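You operate a simulated robot arm through the tools that you are given. There is no shell and no other tool.

Carry out the task below with a simulated robot arm. There is one attempt and no reset: what you move stays moved.

JOB
Count the teal notes; put them back if there are 100, otherwise in the SHORT rack.
Fine: at counter 24; switch the small note counter off after.

Only the result counts: the job must be done as asked and must still hold three seconds after the hand-in. Knocking over, shifting, dropping, spilling or breaking anything else fails it.

ROBOT AND FRAMES
A 6-joint arm with a fingered hand, fixed in place. Base frame: the origin is on the floor under the middle of its stand, x ahead of it, y to its left, z up. Units: mm, rad, N and s.
It reaches about 1346 mm from its shoulder. Its first joint turns from -2.601 to 2.601 rad. Payload 3.5 kg.
The TCP is the grasp point between the finger pads, 26 mm short of the fingertips. In the tool frame z runs along the fingers and y along their closing line. The gripper opens to 132 mm; its body begins 73 mm behind the TCP. The gripper is a hand of 4 fingers: y runs from the thumb to the fingers, the wrist lies at [0, 0, -234] in the tool frame.
Orientation is that of the tool frame in the base frame, as [roll, pitch, yaw] about the fixed x, y, z axes, in that order (R = Rz(yaw) Ry(pitch) Rx(roll)). With the fingers straight down and closing along the base's y, the tool's x points along the base's -x, its y along +y and its z along -z.

CONTROLS
- The arm moves only by the tool move_arm. Its argument "targets" is text: rows parted by semicolons, each of 6 numbers parted by spaces: the turn, a rotation vector about the tool's x, y, z in rad, then the shift along the tool's x, y, z in mm. In form: wx wy wz tx ty tz; .... A call has 1 to 20 rows; each row is the pose to reach, as a shift and turn from the pose commanded when the call began, along the tool's axes at that moment. A row lasts 0.2 s, in which the tool goes at most 50 mm and 0.15 rad; a call with a longer step from one row to the next is refused whole. Where a pose cannot be reached the arm comes as near as it can. A force on the tool above 40 N (or 10 N above the force at the start of the call, whichever is more), or a blocked arm, ends the call early, and 0.2 s more pass. In this call time passes only in rows, and 0.2 s behind the last. It gives the time, the measured TCP pose, the force on the tool (base axes), the opening and the grip force at its end, in the units of the frame above (readings bear some noise), with the torque about the TCP (base axes, N m) and any sound that the robot's microphone picked up, and new pictures: "pictures" is both (left out), scene, wrist or none.
- Cameras (640 x 400 px; columns grow to the right, rows downward): "scene" is fixed at [227.4, 652.3, 1394.3]; the picture's right is [-0.43, -0.90, 0.00], its down [-0.52, 0.25, -0.81] and it looks along [0.74, -0.35, -0.58] (base axes); focal length 326 px, centre (320, 200). "wrist" rides on the gripper at [68, 2, -97] in the tool frame; the picture's right is [-0.03, 1.00, 0.00], its down [-0.82, -0.02, -0.58] and it looks along [-0.58, -0.01, 0.82] (tool axes); focal length 270 px, centre (320, 200). There is no depth. A picture from a camera that has moved, and an enlarged one, comes with that camera's place and axes in the base frame and with its lens. The place of the scene camera against the robot may be out by one fixed shift of up to 12 mm in any direction.
- move_column(by): slides the trunk up (or, below 0, down) by that many mm; the arm rides with it, the base frame stays. It gives what a move gives, with no picture.
- set_fingers(finger1, finger2, finger3, thumb_bend): sets how far each is bent, from 0 (flat) to 1 (curled in); at 0.3 the hand is open as for a grip, at 0.7 the pads meet at the TCP. One left out holds its place. A second passes; each finger stops where it meets its share of the squeeze, and holds until it gets a number again. It is the only way to open and close the hand. It gives what a move gives, with no picture; readings hold the bend of each and the force on the fingers (four entries, about 0 where the hand has none), thumb and palm.
- close_up(camera, box): a new picture of the part [left, top, right, bottom] of that camera's present view, enlarged. No time passes.
- sign_off(): hands the job in; it is judged then, once.

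Nothing tells you positions but the pictures and the camera data. Unless the task says otherwise, let go and move clear before handing in.

The tools are called after "Request:" as a command line: name --argument value ..., lists and objects as JSON in quotes. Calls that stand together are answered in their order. move_arm: Moves the arm, as the interface text tells. Its arguments: {"type":"object","properties":{"targets":{"type":"string"},"pictures":{"type":"string","enum":["both","scene","wrist","none"]}},"required":["targets"]} The other tools are called the same way: move_column (by) moves the trunk up or down; set_fingers (finger1, finger2, finger3, thumb_bend) moves the fingers one by one; close_up (camera, box) takes an enlarged picture of a part of a camera's view; sign_off () hands the job in.

At the start:

```text
time: 0.0
tool_pos: [663.9, 223.5, 1071.7]
orientation: [-3.141, 0.0, 3.141]
ft_force: [-0.7, -0.1, -0.2]
wrist_torque: [0.03, -0.01, -0.01]
finger_gap: 131.8
finger_force: 0.1
shape: jaw
bend: [0.3, 0.3, 0.3, 0.3]
finger forces: [0.0, 0.1, 0.0, 0.1, 0.0, 0.1]
trunk travel left (down, up): [-970.0, 0.0]
```

scene: 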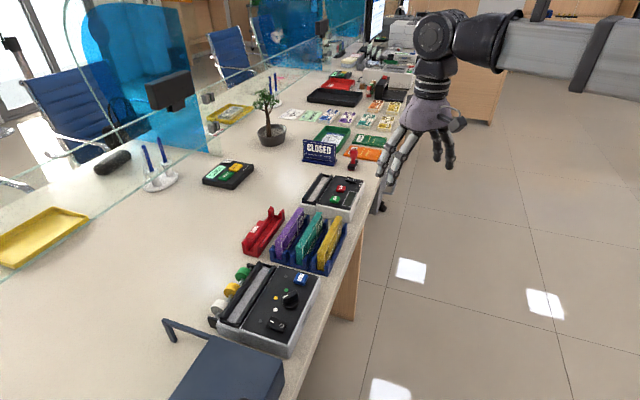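
wrist: 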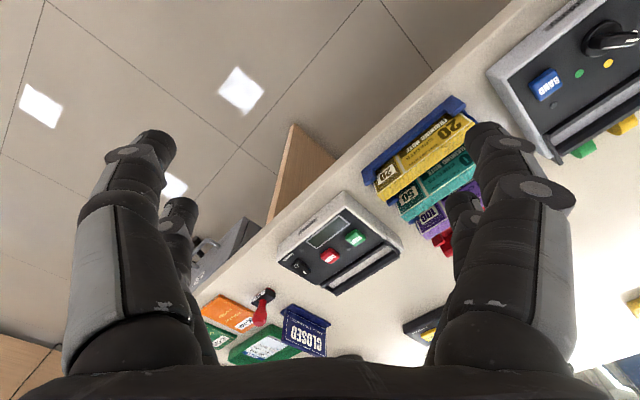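

I see a bank counter with a blue rack holding purple, teal and yellow note bundles, a red rack (maybe SHORT), a small note counter with red/green buttons, and a larger machine with a BAND button. I will look closely first.

Request:
close_up --camera "scene" --box '[220, 160, 380, 260]'

Request:
close_up --camera "scene" --box '[190, 240, 350, 340]'

Request:
close_up --camera "wrist" --box '[260, 160, 420, 260]'

Request:
close_up --camera "wrist" --box '[350, 90, 510, 190]'

Request:
close_up --camera "scene" --box '[260, 60, 420, 160]'

```text
4.00 times, centred on (300, 210) of scene
camera zoom: at [227.4, 652.3, 1394.3], right [-0.43, -0.9, 0.0], down [-0.52, 0.25, -0.81], along [0.74, -0.35, -0.58], focal length 1304 px, centre (400, 160)
```

zoom: 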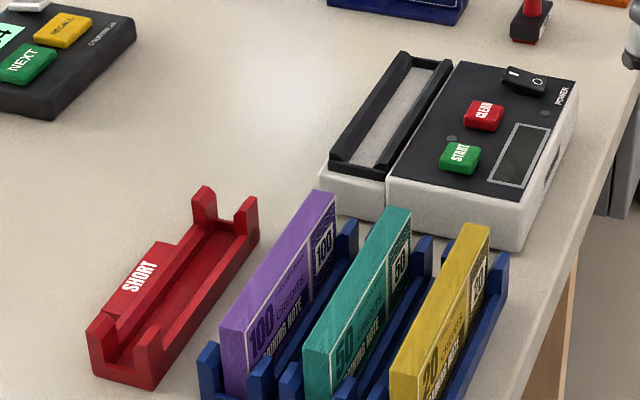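

```text
4.00 times, centred on (270, 290) of scene
camera zoom: at [227.4, 652.3, 1394.3], right [-0.43, -0.9, 0.0], down [-0.52, 0.25, -0.81], along [0.74, -0.35, -0.58], focal length 1304 px, centre (520, -160)
```

zoom: 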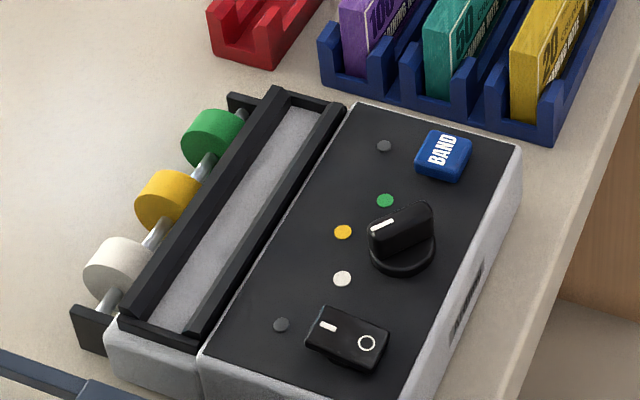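

```text
4.00 times, centred on (340, 210) of wrist
camera zoom: at [594.6, 224.4, 1168.7], right [0.03, 1.0, 0.0], down [0.82, -0.02, 0.58], along [0.58, -0.01, -0.82], focal length 1081 px, centre (240, 160)
```

zoom: 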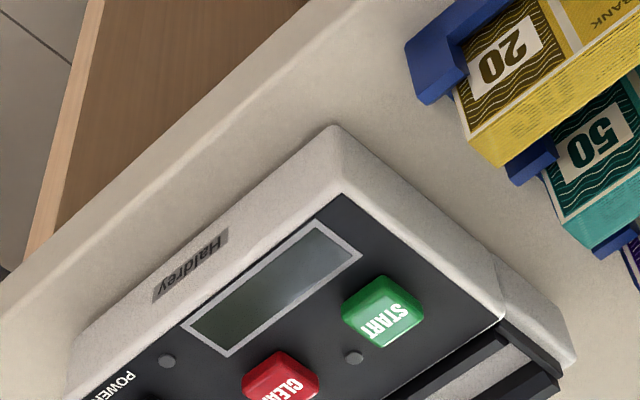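

```text
4.00 times, centred on (430, 140) of wrist
camera zoom: at [594.6, 224.4, 1168.7], right [0.03, 1.0, 0.0], down [0.82, -0.02, 0.58], along [0.58, -0.01, -0.82], focal length 1081 px, centre (-120, 440)
```

zoom: 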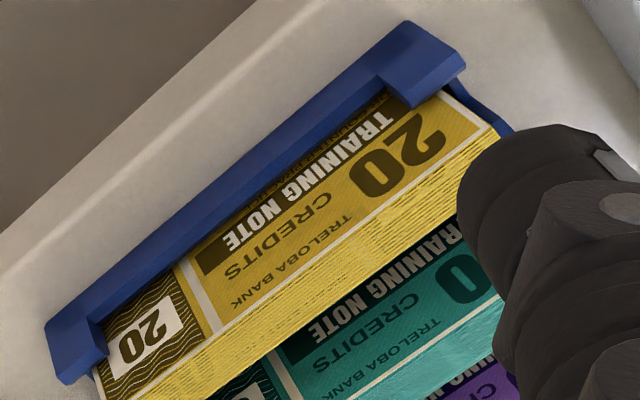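

```text
4.00 times, centred on (340, 110) of scene
camera zoom: at [227.4, 652.3, 1394.3], right [-0.43, -0.9, 0.0], down [-0.52, 0.25, -0.81], along [0.74, -0.35, -0.58], focal length 1304 px, centre (240, 560)
```

zoom: 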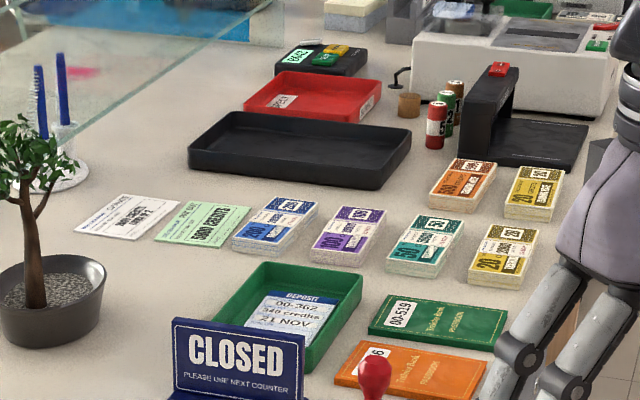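

There appear to be two teller positions, each with a caller box. I need to see which is counter 24.

Request:
close_up --camera "scene" --box '[196, 150, 260, 190]'

Request:
close_up --camera "scene" --box '[320, 60, 384, 100]'

Request:
close_up --camera "scene" --box '[360, 20, 424, 60]'

Request:
close_up --camera "scene" --box '[360, 60, 424, 100]'

Request:
close_up --camera "scene" --box '[320, 165, 384, 205]'

Request:
close_up --camera "scene" --box '[160, 310, 304, 400]'

```text
10.00 times, centred on (228, 170) of scene
camera zoom: at [227.4, 652.3, 1394.3], right [-0.43, -0.9, 0.0], down [-0.52, 0.25, -0.81], along [0.74, -0.35, -0.58], focal length 3259 px, centre (1240, 500)
```

zoom: 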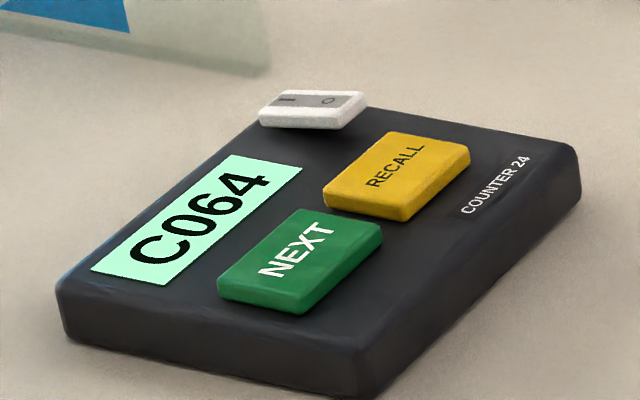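

```text
10.00 times, centred on (352, 80) of scene
camera zoom: at [227.4, 652.3, 1394.3], right [-0.43, -0.9, 0.0], down [-0.52, 0.25, -0.81], along [0.74, -0.35, -0.58], focal length 3259 px, centre (0, 1400)
```

zoom: 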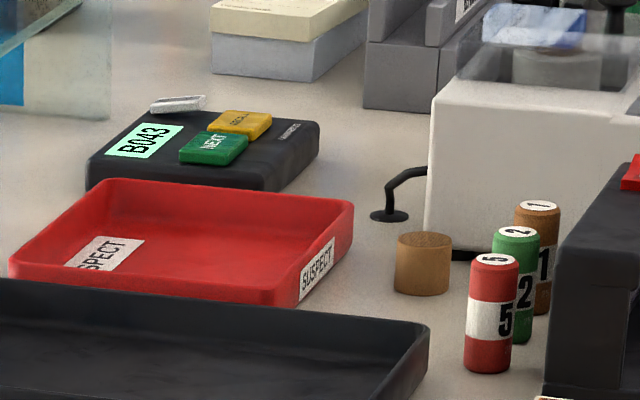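

```text
10.00 times, centred on (392, 40) of scene
camera zoom: at [227.4, 652.3, 1394.3], right [-0.43, -0.9, 0.0], down [-0.52, 0.25, -0.81], along [0.74, -0.35, -0.58], focal length 3259 px, centre (-400, 1800)
```

zoom: 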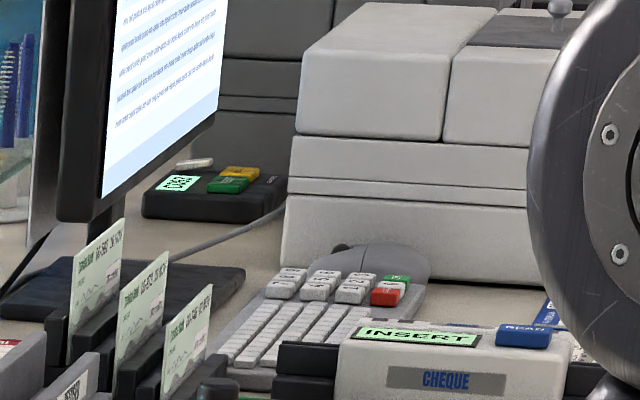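

```text
10.00 times, centred on (392, 80) of scene
camera zoom: at [227.4, 652.3, 1394.3], right [-0.43, -0.9, 0.0], down [-0.52, 0.25, -0.81], along [0.74, -0.35, -0.58], focal length 3259 px, centre (-400, 1400)
```

zoom: 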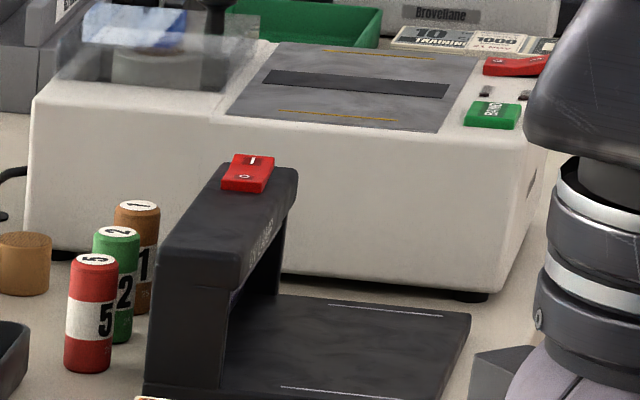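

```text
10.00 times, centred on (352, 185) of scene
camera zoom: at [227.4, 652.3, 1394.3], right [-0.43, -0.9, 0.0], down [-0.52, 0.25, -0.81], along [0.74, -0.35, -0.58], focal length 3259 px, centre (0, 350)
```

zoom: 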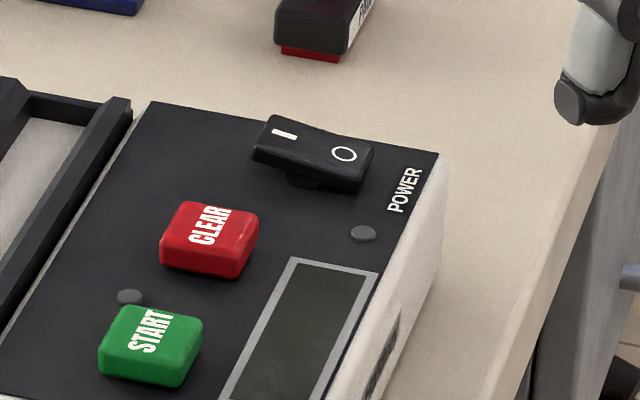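

```text
4.44 times, centred on (232, 355) of scene
camera zoom: at [227.4, 652.3, 1394.3], right [-0.43, -0.9, 0.0], down [-0.52, 0.25, -0.81], along [0.74, -0.35, -0.58], focal length 1448 px, centre (711, -489)
```

zoom: 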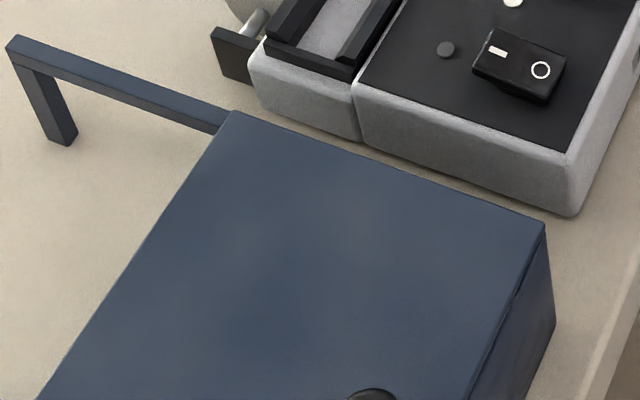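

The caller box with C064 reads COUNTER 24, so the near position is the right one: blue rack with the teal "50" bundle, red SHORT rack, and small "Haldrey" counter whose display is dark (looks off). Now a look at the hand and then a closer view of the counter and racks.

Request:
close_up --camera "scene" --box '[360, 80, 488, 220]'

Request:
close_up --camera "wrist" --box '[0, 0, 640, 400]'

Request:
close_up --camera "wrist" --box '[380, 100, 508, 270]'

Request:
close_up --camera "wrist" --box '[260, 200, 420, 300]'

```text
2.86 times, centred on (424, 150) of scene
camera zoom: at [227.4, 652.3, 1394.3], right [-0.43, -0.9, 0.0], down [-0.52, 0.25, -0.81], along [0.74, -0.35, -0.58], focal length 931 px, centre (23, 343)
```

zoom: 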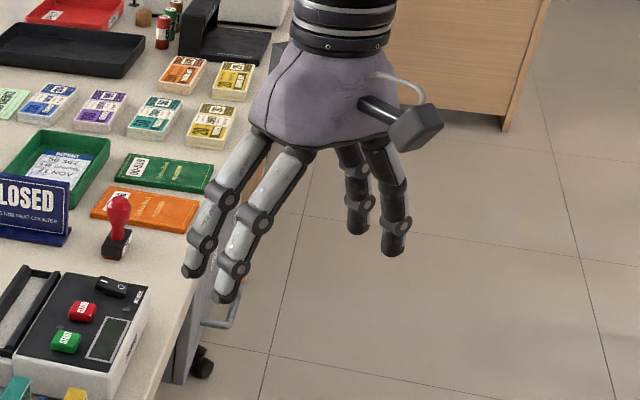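

```text
1.00 times, centred on (320, 200) of wrist (not enlarged: the box is as wide or as high as the picture)
camera zoom: at [594.6, 224.4, 1168.7], right [0.03, 1.0, 0.0], down [0.82, -0.02, 0.58], along [0.58, -0.01, -0.82], focal length 270 px, centre (320, 200)
```

zoom: 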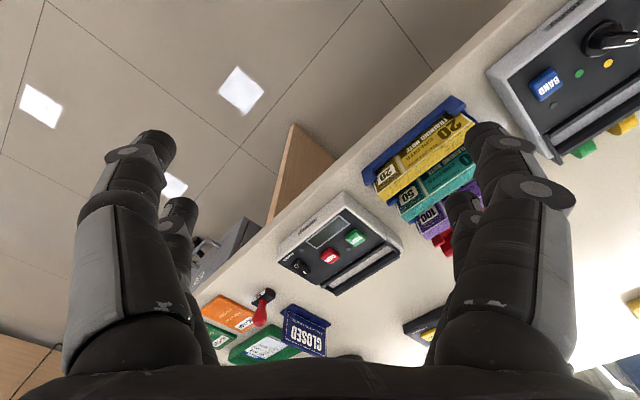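

```text
2.35 times, centred on (444, 185) of wrist
camera zoom: at [594.6, 224.4, 1168.7], right [0.03, 1.0, 0.0], down [0.82, -0.02, 0.58], along [0.58, -0.01, -0.82], focal length 636 px, centre (28, 235)
```

zoom: 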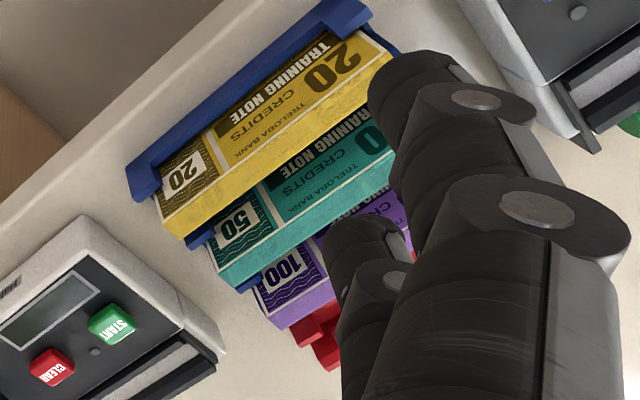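

```text
4.00 times, centred on (340, 250) of wrist
camera zoom: at [594.6, 224.4, 1168.7], right [0.03, 1.0, 0.0], down [0.82, -0.02, 0.58], along [0.58, -0.01, -0.82], focal length 1081 px, centre (240, 0)
```

zoom: 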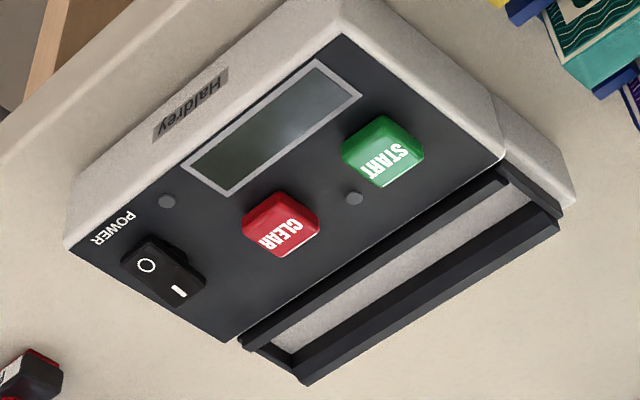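

The hand seems to have two digits on each side. I'll flex fingers one at a time here in free air to learn which is which.

Request:
set_fingers --finger1 0.7

Request:
close_up --camera "wrist" --box '[0, 0, 640, 400]'

Request:
close_up --camera "scene" --box '[360, 80, 488, 220]'

Request:
set_fingers --finger1 0.3 --finger2 0.7

Request:
close_up --camera "wrist" --box '[0, 0, 640, 400]'

Request:
close_up --camera "scene" --box '[360, 80, 488, 220]'

Request:
set_fingers --finger2 0.3 --finger3 0.7

Request:
close_up --camera "wrist" --box '[0, 0, 640, 400]'

Request:
close_up --camera "scene" --box '[360, 80, 488, 220]'

Request:
set_fingers --finger3 0.3 --thumb_bend 0.7

Request:
close_up --camera "wrist" --box '[0, 0, 640, 400]'

Request:
close_up --camera "scene" --box '[360, 80, 488, 220]'

```text
time: 1.0
tool_pos: [662.5, 223.6, 1071.2]
orientation: [3.14, -0.001, -3.141]
ft_force: [-0.1, 0.1, -0.1]
wrist_torque: [0.05, 0.03, 0.0]
finger_gap: 67.4
finger_force: 0.1
shape: fingers
bend: [0.7, 0.3, 0.3, 0.3]
finger forces: [0.0, 0.0, 0.0, 0.0, 0.0, 0.1]
trunk travel left (down, up): [-970.0, 0.0]
```

```text
1.00 times, centred on (320, 200) of wrist (not enlarged: the box is as wide or as high as the picture)
camera zoom: at [594.6, 224.4, 1168.7], right [0.03, 1.0, 0.0], down [0.82, -0.02, 0.58], along [0.58, -0.01, -0.82], focal length 270 px, centre (320, 200)
```

zoom: 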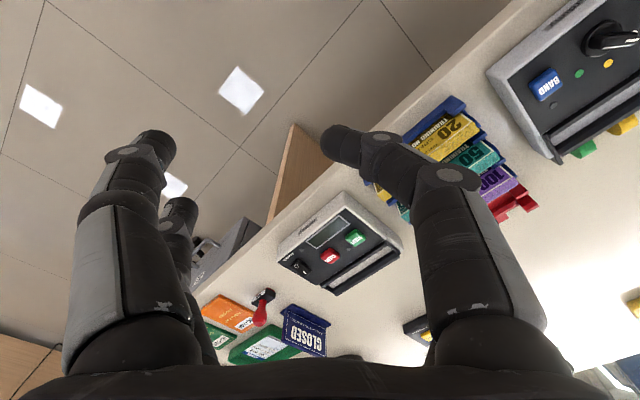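

```text
2.86 times, centred on (424, 150) of scene
camera zoom: at [227.4, 652.3, 1394.3], right [-0.43, -0.9, 0.0], down [-0.52, 0.25, -0.81], along [0.74, -0.35, -0.58], focal length 931 px, centre (23, 343)
```

zoom: 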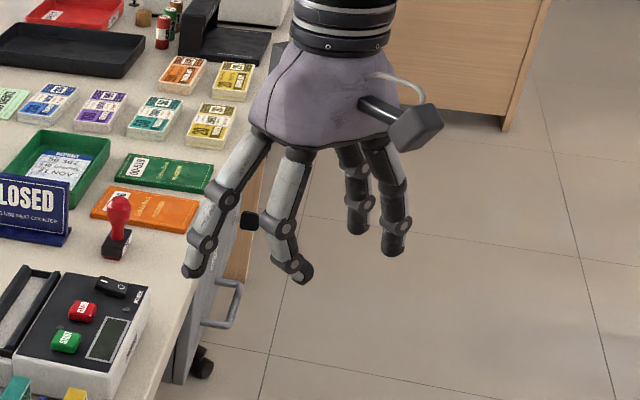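

```text
time: 2.0
tool_pos: [663.8, 223.4, 1072.7]
orientation: [-3.141, -0.001, -3.141]
ft_force: [-0.9, -0.5, -0.5]
wrist_torque: [-0.01, -0.04, 0.0]
finger_gap: 132.8
finger_force: 0.2
shape: fingers
bend: [0.3, 0.7, 0.3, 0.3]
finger forces: [0.0, 0.0, 0.1, 0.0, 0.1, 0.0]
trunk travel left (down, up): [-970.0, 0.0]
```

```text
1.00 times, centred on (320, 200) of wrist (not enlarged: the box is as wide or as high as the picture)
camera zoom: at [594.7, 224.4, 1168.7], right [0.03, 1.0, 0.0], down [0.82, -0.02, 0.58], along [0.58, -0.01, -0.82], focal length 270 px, centre (320, 200)
```

zoom: 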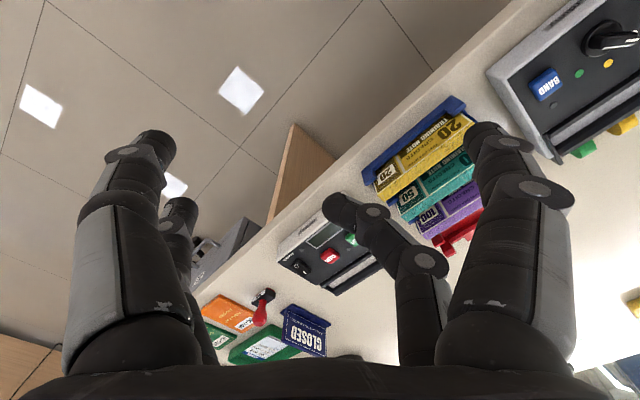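

```text
2.86 times, centred on (424, 150) of scene
camera zoom: at [227.4, 652.3, 1394.3], right [-0.43, -0.9, 0.0], down [-0.52, 0.25, -0.81], along [0.74, -0.35, -0.58], focal length 931 px, centre (23, 343)
```

zoom: 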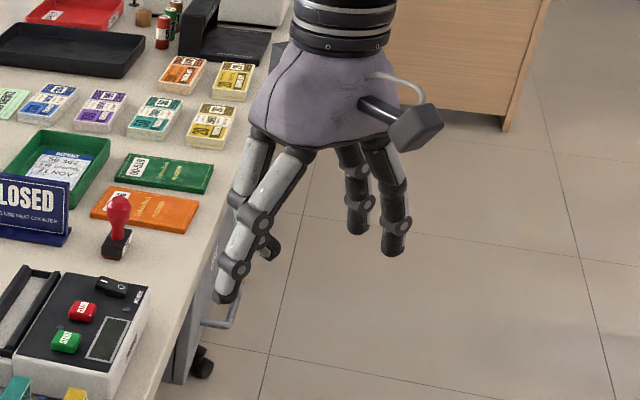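

```text
time: 3.0
tool_pos: [663.9, 222.7, 1071.2]
orientation: [3.142, 0.0, -3.14]
ft_force: [0.2, -0.7, 0.4]
wrist_torque: [0.0, -0.02, 0.0]
finger_gap: 132.5
finger_force: 0.1
shape: fingers
bend: [0.3, 0.3, 0.7, 0.3]
finger forces: [0.1, 0.0, 0.1, 0.1, 0.1, 0.0]
trunk travel left (down, up): [-970.0, 0.0]
```

```text
1.00 times, centred on (320, 200) of wrist (not enlarged: the box is as wide or as high as the picture)
camera zoom: at [594.6, 224.4, 1168.7], right [0.03, 1.0, 0.0], down [0.82, -0.02, 0.58], along [0.58, -0.01, -0.82], focal length 270 px, centre (320, 200)
```

zoom: 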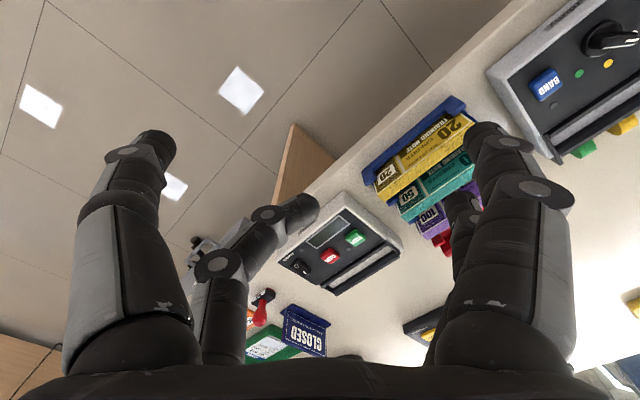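

```text
2.86 times, centred on (424, 150) of scene
camera zoom: at [227.4, 652.3, 1394.3], right [-0.43, -0.9, 0.0], down [-0.52, 0.25, -0.81], along [0.74, -0.35, -0.58], focal length 931 px, centre (23, 343)
```

zoom: 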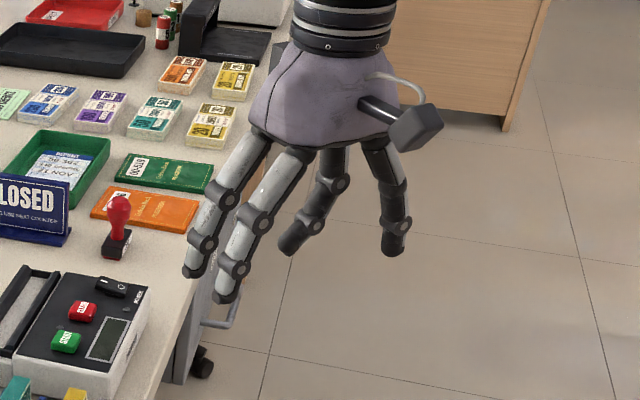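

```text
time: 4.0
tool_pos: [664.5, 222.3, 1072.3]
orientation: [-3.14, 0.002, 3.141]
ft_force: [-0.4, 0.3, 0.3]
wrist_torque: [0.02, 0.0, -0.02]
finger_gap: 66.6
finger_force: 0.2
shape: fingers
bend: [0.3, 0.3, 0.3, 0.7]
finger forces: [0.1, 0.1, 0.0, 0.0, 0.1, 0.0]
trunk travel left (down, up): [-970.0, 0.0]
```

```text
1.00 times, centred on (320, 200) of wrist (not enlarged: the box is as wide or as high as the picture)
camera zoom: at [594.6, 224.4, 1168.7], right [0.03, 1.0, 0.0], down [0.82, -0.02, 0.58], along [0.58, -0.01, -0.82], focal length 270 px, centre (320, 200)
```

zoom: 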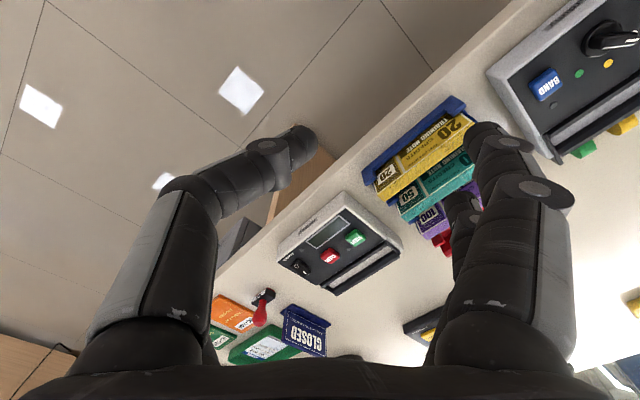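

```text
2.86 times, centred on (424, 150) of scene
camera zoom: at [227.4, 652.3, 1394.3], right [-0.43, -0.9, 0.0], down [-0.52, 0.25, -0.81], along [0.74, -0.35, -0.58], focal length 931 px, centre (23, 343)
```

zoom: 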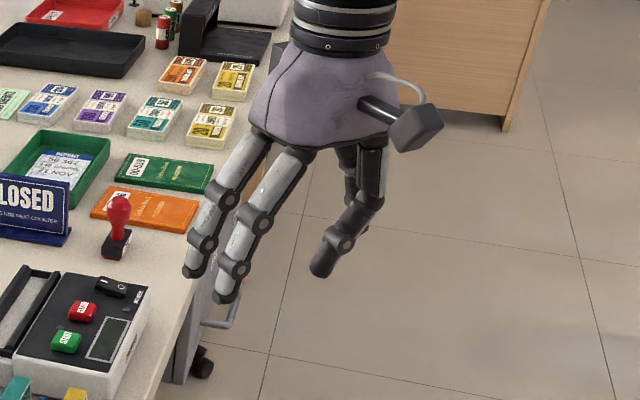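

Finger1 and finger2 are on the +y side, finger3 and thumb on the −y side (finger1 opposes thumb, finger2 opposes finger3). Next I try a pointing pose (one finger down, the rest curled) for pressing buttons.

Request:
set_fingers --finger1 0.4 --finger2 1.0 --finger3 1.0 --thumb_bend 1.0

Request:
close_up --camera "wrist" --box '[0, 0, 640, 400]'

Request:
close_up --camera "scene" --box '[360, 80, 488, 220]'

```text
time: 5.0
tool_pos: [663.1, 223.8, 1071.1]
orientation: [3.141, 0.0, 3.141]
ft_force: [-0.5, -0.7, -0.4]
wrist_torque: [-0.06, 0.02, -0.02]
finger_gap: 39.2
finger_force: 0.1
shape: fingers
bend: [0.4, 0.74, 0.74, 1.0]
finger forces: [0.0, 0.0, 0.0, 0.0, 0.0, 0.1]
trunk travel left (down, up): [-970.0, 0.0]
```

```text
1.00 times, centred on (320, 200) of wrist (not enlarged: the box is as wide or as high as the picture)
camera zoom: at [594.6, 224.4, 1168.7], right [0.03, 1.0, 0.0], down [0.82, -0.02, 0.58], along [0.58, -0.01, -0.82], focal length 270 px, centre (320, 200)
```

zoom: 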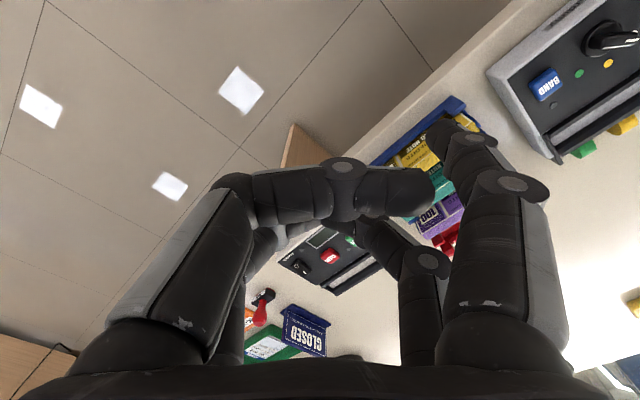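

```text
2.86 times, centred on (424, 150) of scene
camera zoom: at [227.4, 652.3, 1394.3], right [-0.43, -0.9, 0.0], down [-0.52, 0.25, -0.81], along [0.74, -0.35, -0.58], focal length 931 px, centre (23, 343)
```

zoom: 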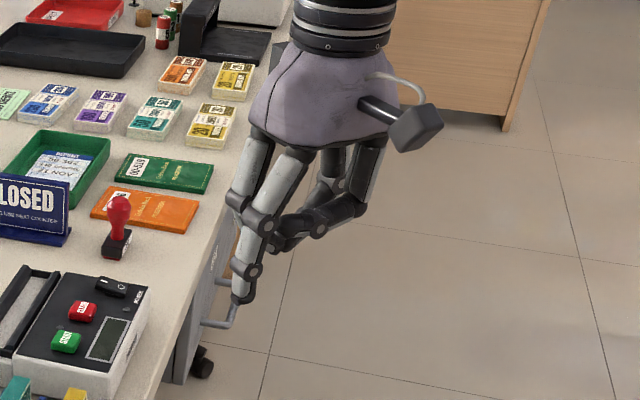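

Finger1 at 0.4 makes a good pointer. I open the hand flat to clear the view, then move over the small counter for measuring pictures.

Request:
set_fingers --finger1 0.1 --finger2 0.1 --finger3 0.1 --thumb_bend 0.1

Request:
move_arm --targets "0 0 0 -35 15 20; 0 0 0 -70 29 42; 0 0 0 -108 43 65; 0 0 0 -145 57 88"

```text
time: 6.0
tool_pos: [663.6, 223.2, 1071.0]
orientation: [3.141, 0.0, -3.141]
ft_force: [0.0, 0.2, -0.2]
wrist_torque: [-0.01, -0.06, 0.01]
finger_gap: 173.0
finger_force: 0.1
shape: fingers
bend: [0.1, 0.1, 0.1, 0.1]
finger forces: [0.0, 0.1, 0.0, 0.1, 0.1, 0.0]
trunk travel left (down, up): [-970.0, 0.0]
```

```text
time: 7.0
tool_pos: [804.7, 281.4, 1071.2]
orientation: [-3.141, -0.002, -3.141]
ft_force: [-1.0, 0.0, 0.5]
wrist_torque: [0.0, 0.01, -0.01]
finger_gap: 172.9
finger_force: 0.1
shape: fingers
bend: [0.1, 0.1, 0.1, 0.1]
finger forces: [0.0, 0.0, 0.0, 0.1, 0.0, 0.0]
out of reach, approached as far as the arm can: row 1, 2, 3, 4
trunk travel left (down, up): [-970.0, 0.0]
camera wrist: at [736.5, 283.6, 1168.6], right [0.03, 1.0, 0.0], down [0.82, -0.02, 0.58], along [0.58, -0.01, -0.82], focal length 270 px, centre (320, 200)
```

scene: 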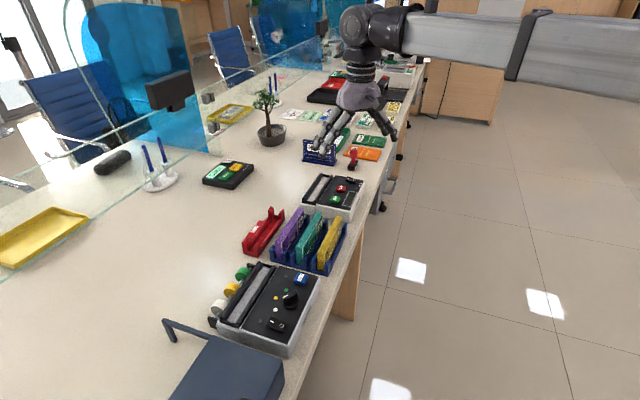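
wrist: 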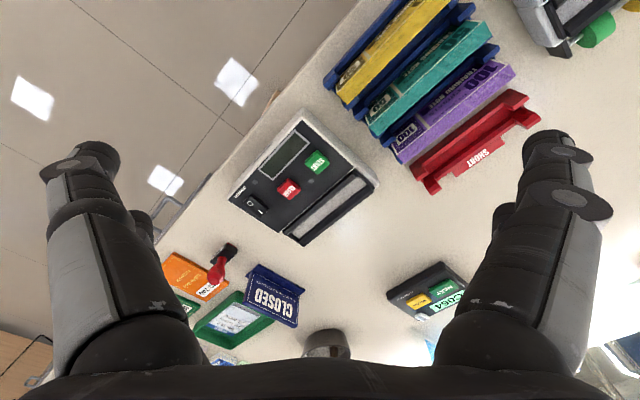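

The arm is height-limited with the trunk at the top, so I lower the trunk and look again.

Request:
move_column --by -100

Request:
move_arm --targets "0 0 0 0 0 1"

```text
time: 8.3
tool_pos: [805.0, 281.0, 971.2]
orientation: [3.141, 0.0, -3.141]
ft_force: [0.4, 0.2, -0.3]
wrist_torque: [0.0, 0.01, -0.03]
finger_gap: 173.2
finger_force: 0.1
shape: fingers
bend: [0.1, 0.1, 0.1, 0.1]
finger forces: [0.0, 0.0, 0.1, 0.0, 0.0, 0.0]
trunk travel left (down, up): [-870.0, 100.0]
```

```text
time: 8.7
tool_pos: [804.1, 281.8, 971.6]
orientation: [3.14, 0.0, -3.141]
ft_force: [-0.1, 0.6, -0.1]
wrist_torque: [-0.04, -0.01, 0.0]
finger_gap: 173.0
finger_force: 0.1
shape: fingers
bend: [0.1, 0.1, 0.1, 0.1]
finger forces: [0.0, 0.1, 0.1, 0.0, 0.0, 0.0]
trunk travel left (down, up): [-870.0, 100.0]
camera wrist: at [735.6, 283.2, 1068.8], right [0.03, 1.0, 0.0], down [0.82, -0.02, 0.58], along [0.58, -0.01, -0.82], focal length 270 px, centre (320, 200)
```

scene: 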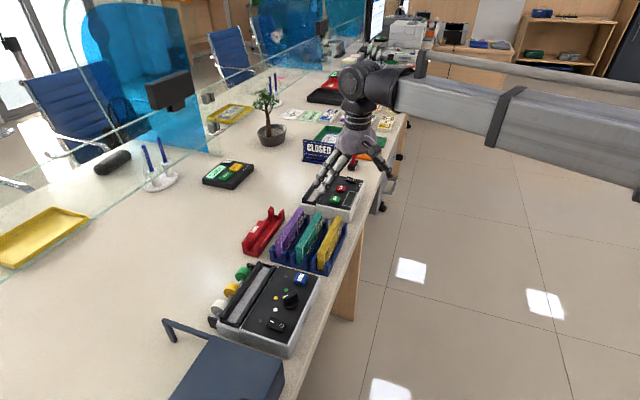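
wrist: 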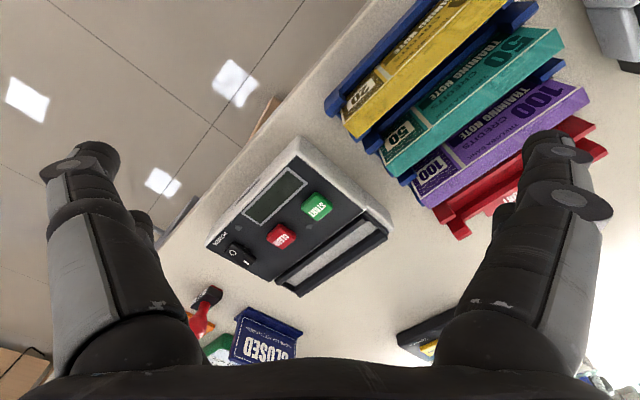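

Zooming into the counter and rack from here.

Request:
close_up --camera "wrist" --box '[190, 130, 400, 300]'

Request:
close_up --camera "wrist" --box '[310, 0, 630, 240]'

Request:
close_up --camera "scene" --box '[230, 190, 358, 280]'

Request:
close_up --camera "wrist" --box '[220, 230, 290, 280]'

```text
2.35 times, centred on (295, 215) of wrist
camera zoom: at [735.6, 283.2, 1068.8], right [0.03, 1.0, 0.0], down [0.82, -0.02, 0.58], along [0.58, -0.01, -0.82], focal length 636 px, centre (379, 165)
```

zoom: 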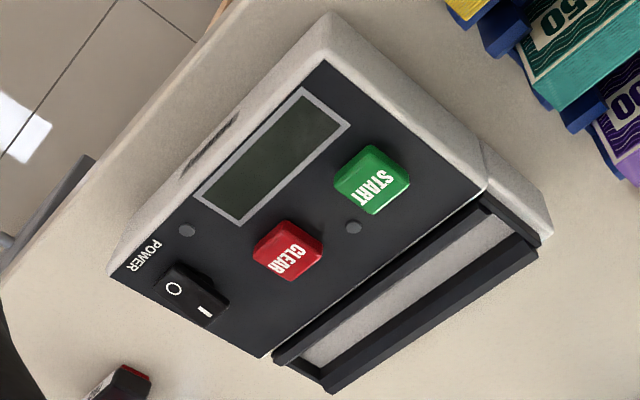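

```text
1.67 times, centred on (470, 120) of wrist
camera zoom: at [735.6, 283.2, 1068.8], right [0.03, 1.0, 0.0], down [0.82, -0.02, 0.58], along [0.58, -0.01, -0.82], focal length 450 px, centre (70, 333)
```

zoom: 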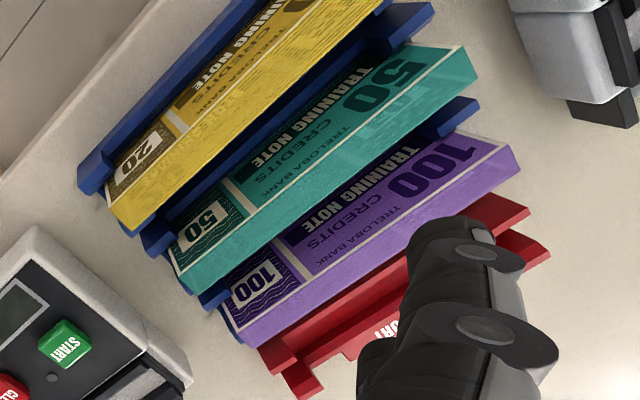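

```text
4.44 times, centred on (294, 235) of scene
camera zoom: at [227.4, 652.3, 1394.3], right [-0.43, -0.9, 0.0], down [-0.52, 0.25, -0.81], along [0.74, -0.35, -0.58], focal length 1448 px, centre (436, 44)
```

zoom: 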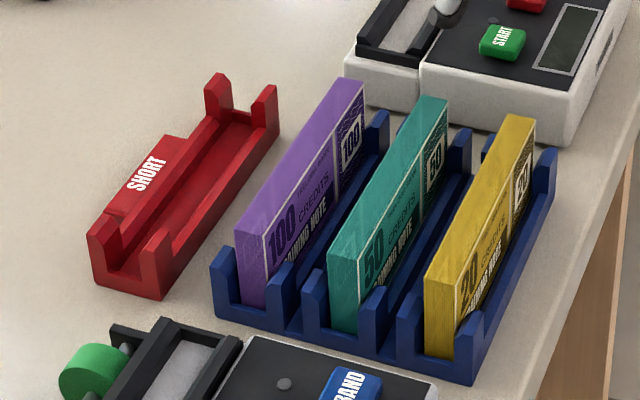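

```text
8.00 times, centred on (255, 255) of wrist
camera zoom: at [735.6, 283.2, 1068.8], right [0.03, 1.0, 0.0], down [0.82, -0.02, 0.58], along [0.58, -0.01, -0.82], focal length 2162 px, centre (840, -240)
```

zoom: 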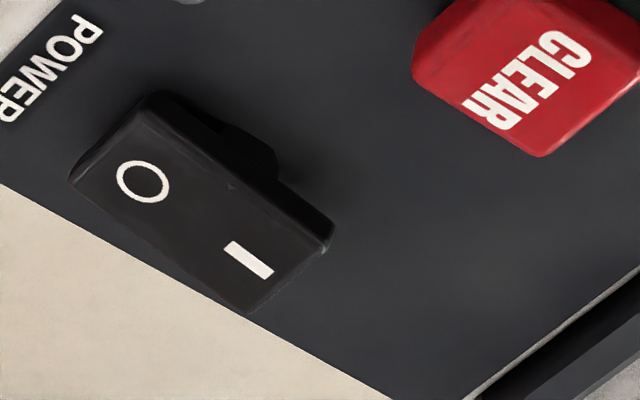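

The hopper slot, bundles and SHORT rack all run parallel to the desk edge (about 135° in the base frame). I'll turn the hand 45° so its closing line crosses the bundles, and look at the rack from its left side.

Request:
move_arm --targets "0 0 0.131 11 33 -22; 0 0 0.262 22 66 -44; 0 0 0.393 33 99 -66; 0 0 0.524 44 132 -88; 0 0 0.655 55 165 -110; 0 0 0.785 65 197 -130" --pictures "none"

Request:
move_column --by -100

Request:
move_arm --targets "0 0 0 0 0 1"

```text
time: 10.1
tool_pos: [739.9, 481.0, 971.6]
orientation: [-3.141, 0.0, 2.355]
ft_force: [0.7, 0.2, 0.4]
wrist_torque: [0.01, 0.02, -0.01]
finger_gap: 173.3
finger_force: 0.1
shape: fingers
bend: [0.1, 0.1, 0.1, 0.1]
finger forces: [0.0, 0.0, 0.0, 0.1, 0.0, 0.0]
out of reach, approached as far as the arm can: row 1, 2, 3, 4, 5, 6
trunk travel left (down, up): [-870.0, 100.0]
```

```text
time: 11.5
tool_pos: [741.2, 480.3, 872.0]
orientation: [3.141, 0.0, 2.356]
ft_force: [-0.2, -0.5, 1.0]
wrist_torque: [-0.01, 0.01, 0.0]
finger_gap: 173.0
finger_force: 0.0
shape: fingers
bend: [0.1, 0.1, 0.1, 0.1]
finger forces: [0.0, 0.0, 0.0, 0.0, 0.0, 0.0]
trunk travel left (down, up): [-770.0, 200.0]
```

```text
time: 11.9
tool_pos: [740.4, 479.4, 872.3]
orientation: [3.141, -0.001, 2.356]
ft_force: [0.0, 0.9, 0.0]
wrist_torque: [-0.01, 0.02, -0.02]
finger_gap: 173.1
finger_force: 0.0
shape: fingers
bend: [0.1, 0.1, 0.1, 0.1]
finger forces: [0.1, 0.0, 0.1, 0.1, 0.0, 0.0]
trunk travel left (down, up): [-770.0, 200.0]
camera wrist: at [693.1, 529.3, 968.8], right [0.72, 0.69, 0.0], down [0.56, -0.59, 0.58], along [0.4, -0.42, -0.82], focal length 270 px, centre (320, 200)
```

scene: 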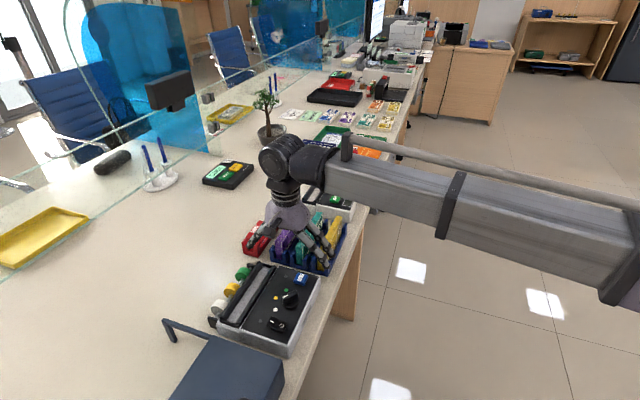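
wrist: 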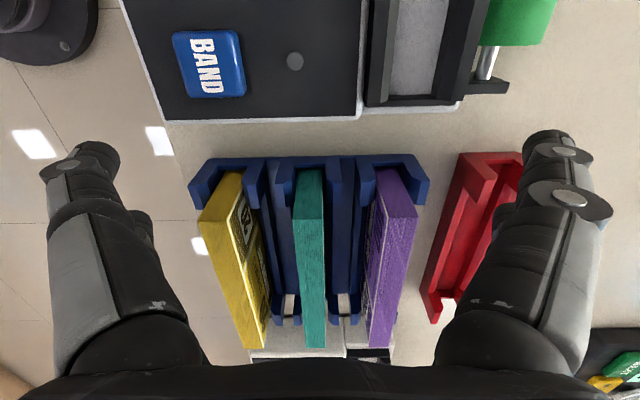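

The arm's height is evidently set by the trunk only; good to know. Here is a clean end-on view of the rack, so I zoom in to measure the bundles.

Request:
close_up --camera "wrist" --box '[180, 140, 340, 360]'

Request:
close_up --camera "wrist" --box '[240, 150, 400, 250]'

Request:
close_up --camera "wrist" --box '[240, 260, 400, 360]'

Request:
close_up --camera "wrist" --box '[400, 140, 560, 340]'

```text
1.82 times, centred on (260, 250) of wrist
camera zoom: at [693.1, 529.3, 968.8], right [0.72, 0.69, 0.0], down [0.56, -0.59, 0.58], along [0.4, -0.42, -0.82], focal length 491 px, centre (429, 109)
```

zoom: 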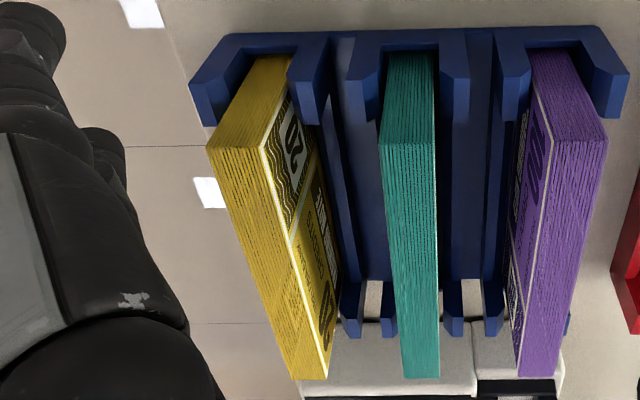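

```text
4.00 times, centred on (320, 200) of wrist
camera zoom: at [693.1, 529.3, 968.8], right [0.72, 0.69, 0.0], down [0.56, -0.59, 0.58], along [0.4, -0.42, -0.82], focal length 1081 px, centre (320, 200)
```

zoom: 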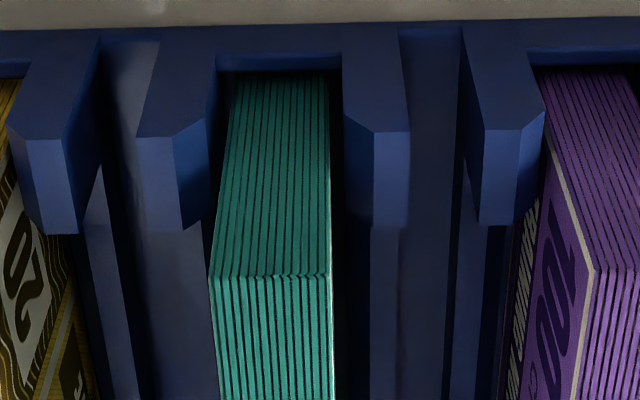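

```text
4.00 times, centred on (320, 310) of wrist
camera zoom: at [693.1, 529.3, 968.8], right [0.72, 0.69, 0.0], down [0.56, -0.59, 0.58], along [0.4, -0.42, -0.82], focal length 1081 px, centre (320, -240)
```

zoom: 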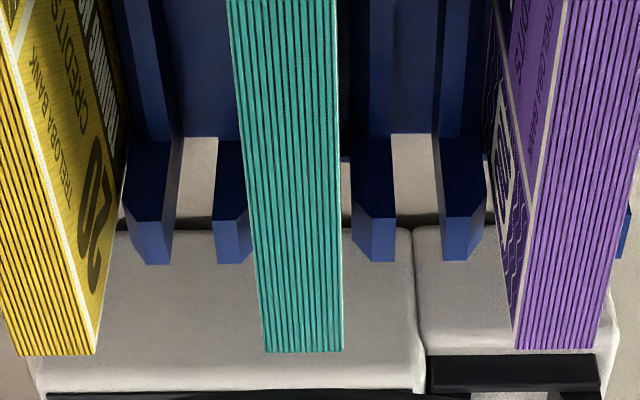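

```text
2.00 times, centred on (480, 240) of wrist
camera zoom: at [693.1, 529.3, 968.8], right [0.72, 0.69, 0.0], down [0.56, -0.59, 0.58], along [0.4, -0.42, -0.82], focal length 541 px, centre (0, 120)
```

zoom: 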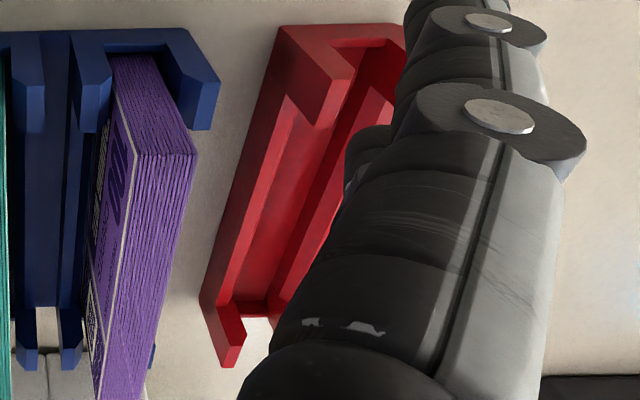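

The teal bundle is about 149 × 17 mm, top edge at z≈848, top centre ≈(809, 400), standing well above its posts. I raise the trunk and look at the hopper and power switch next.

Request:
move_column --by 100

Request:
move_arm --targets "0 0 0 -45 11 0; 0 0 0 -91 22 0; 0 0 0 -137 32 0; 0 0 0 -183 43 0; 0 0 0 -228 53 0"

Request:
close_up --camera "wrist" --box '[200, 80, 440, 360]'

```text
time: 13.2
tool_pos: [740.8, 480.1, 972.2]
orientation: [3.141, -0.001, 2.357]
ft_force: [0.3, 0.2, -0.7]
wrist_torque: [0.01, 0.01, 0.0]
finger_gap: 173.2
finger_force: 0.0
shape: fingers
bend: [0.1, 0.1, 0.1, 0.1]
finger forces: [0.0, 0.0, 0.0, 0.0, 0.1, 0.0]
trunk travel left (down, up): [-870.0, 100.0]
```

```text
time: 14.4
tool_pos: [938.8, 355.4, 971.5]
orientation: [-3.141, 0.001, 2.355]
ft_force: [-0.2, 0.4, 0.5]
wrist_torque: [0.02, -0.01, 0.02]
finger_gap: 173.2
finger_force: 0.1
shape: fingers
bend: [0.1, 0.1, 0.1, 0.1]
finger forces: [0.1, 0.0, 0.0, 0.0, 0.1, 0.1]
trunk travel left (down, up): [-870.0, 100.0]
camera wrist: at [891.2, 404.2, 1068.6], right [0.72, 0.69, 0.0], down [0.56, -0.59, 0.58], along [0.4, -0.42, -0.82], focal length 270 px, centre (320, 200)
```

scene: 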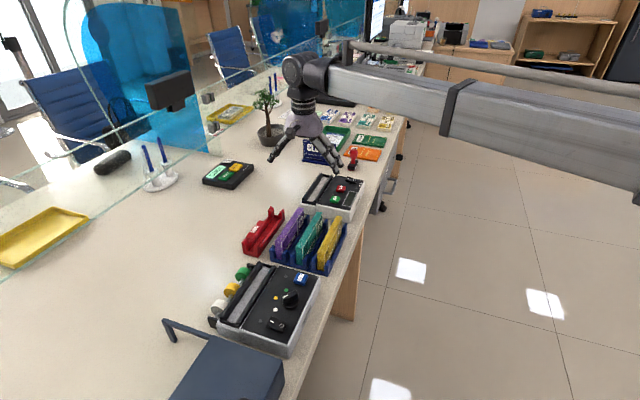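
wrist: 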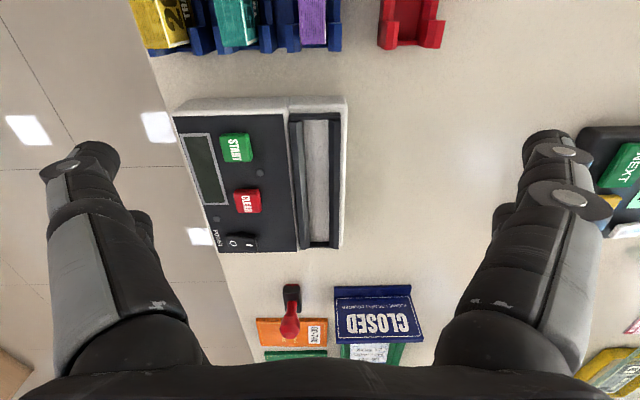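

```text
1.43 times, centred on (320, 220) of wrist
camera zoom: at [891.2, 404.2, 1068.6], right [0.72, 0.69, 0.0], down [0.56, -0.59, 0.58], along [0.4, -0.42, -0.82], focal length 386 px, centre (320, 171)
```

zoom: 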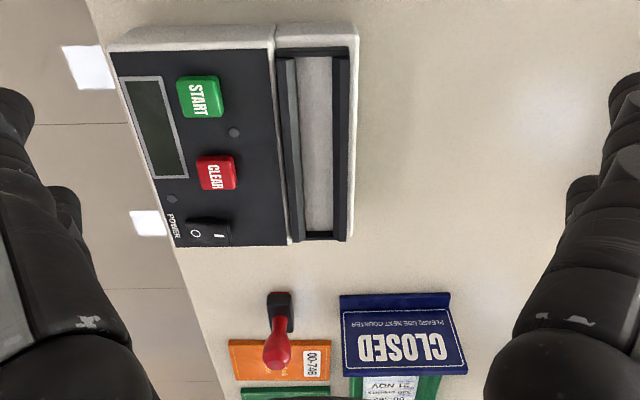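

Request:
close_up --camera "wrist" --box '[260, 90, 370, 170]'

Request:
close_up --camera "wrist" --box '[260, 180, 370, 260]'

Request:
close_up --camera "wrist" --box '[170, 120, 280, 260]'

Request:
close_up --camera "scene" --box '[295, 165, 375, 225]'

Request:
close_up --camera "scene" --box '[235, 200, 355, 280]'

```text
5.00 times, centred on (315, 130) of wrist
camera zoom: at [891.2, 404.2, 1068.6], right [0.72, 0.69, 0.0], down [0.56, -0.59, 0.58], along [0.4, -0.42, -0.82], focal length 1351 px, centre (345, 550)
```

zoom: 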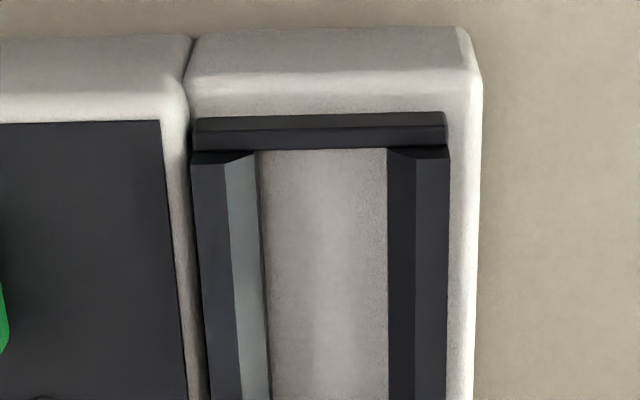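

```text
5.00 times, centred on (315, 220) of wrist
camera zoom: at [891.2, 404.2, 1068.6], right [0.72, 0.69, 0.0], down [0.56, -0.59, 0.58], along [0.4, -0.42, -0.82], focal length 1351 px, centre (345, 100)
```

zoom: 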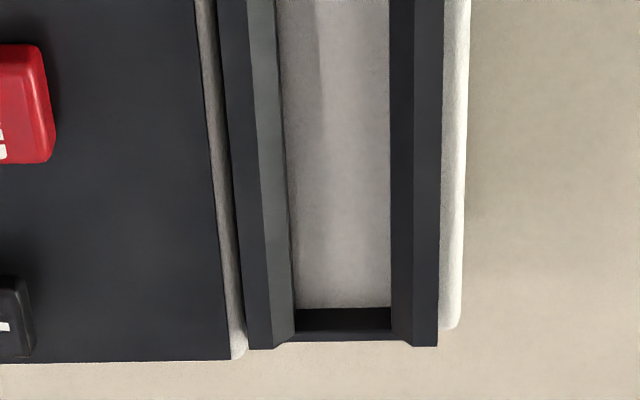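

```text
2.86 times, centred on (225, 190) of wrist
camera zoom: at [891.2, 404.2, 1068.6], right [0.72, 0.69, 0.0], down [0.56, -0.59, 0.58], along [0.4, -0.42, -0.82], focal length 772 px, centre (591, 229)
```

zoom: 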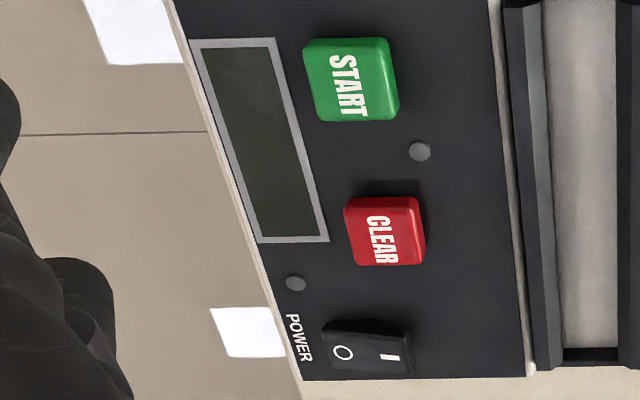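

```text
6.67 times, centred on (335, 195) of scene
camera zoom: at [227.4, 652.3, 1394.3], right [-0.43, -0.9, 0.0], down [-0.52, 0.25, -0.81], along [0.74, -0.35, -0.58], focal length 2173 px, centre (220, 233)
```

zoom: 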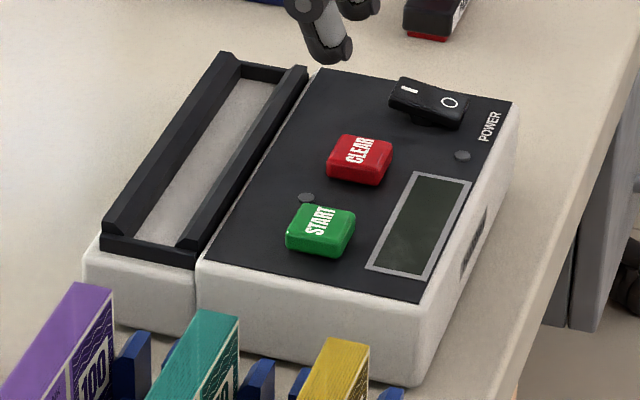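

```text
5.00 times, centred on (295, 240) of scene
camera zoom: at [227.4, 652.3, 1394.3], right [-0.43, -0.9, 0.0], down [-0.52, 0.25, -0.81], along [0.74, -0.35, -0.58], focal length 1630 px, centre (445, 0)
```

zoom: 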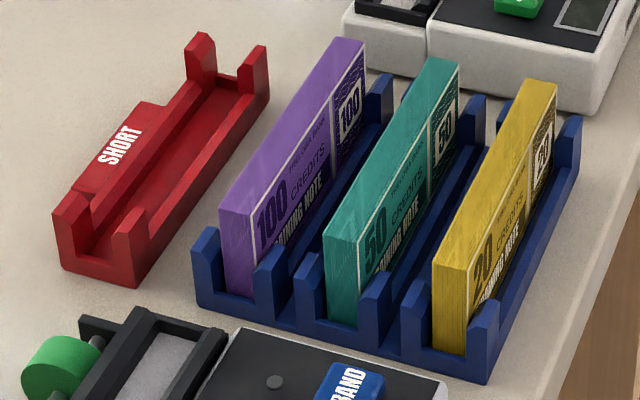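

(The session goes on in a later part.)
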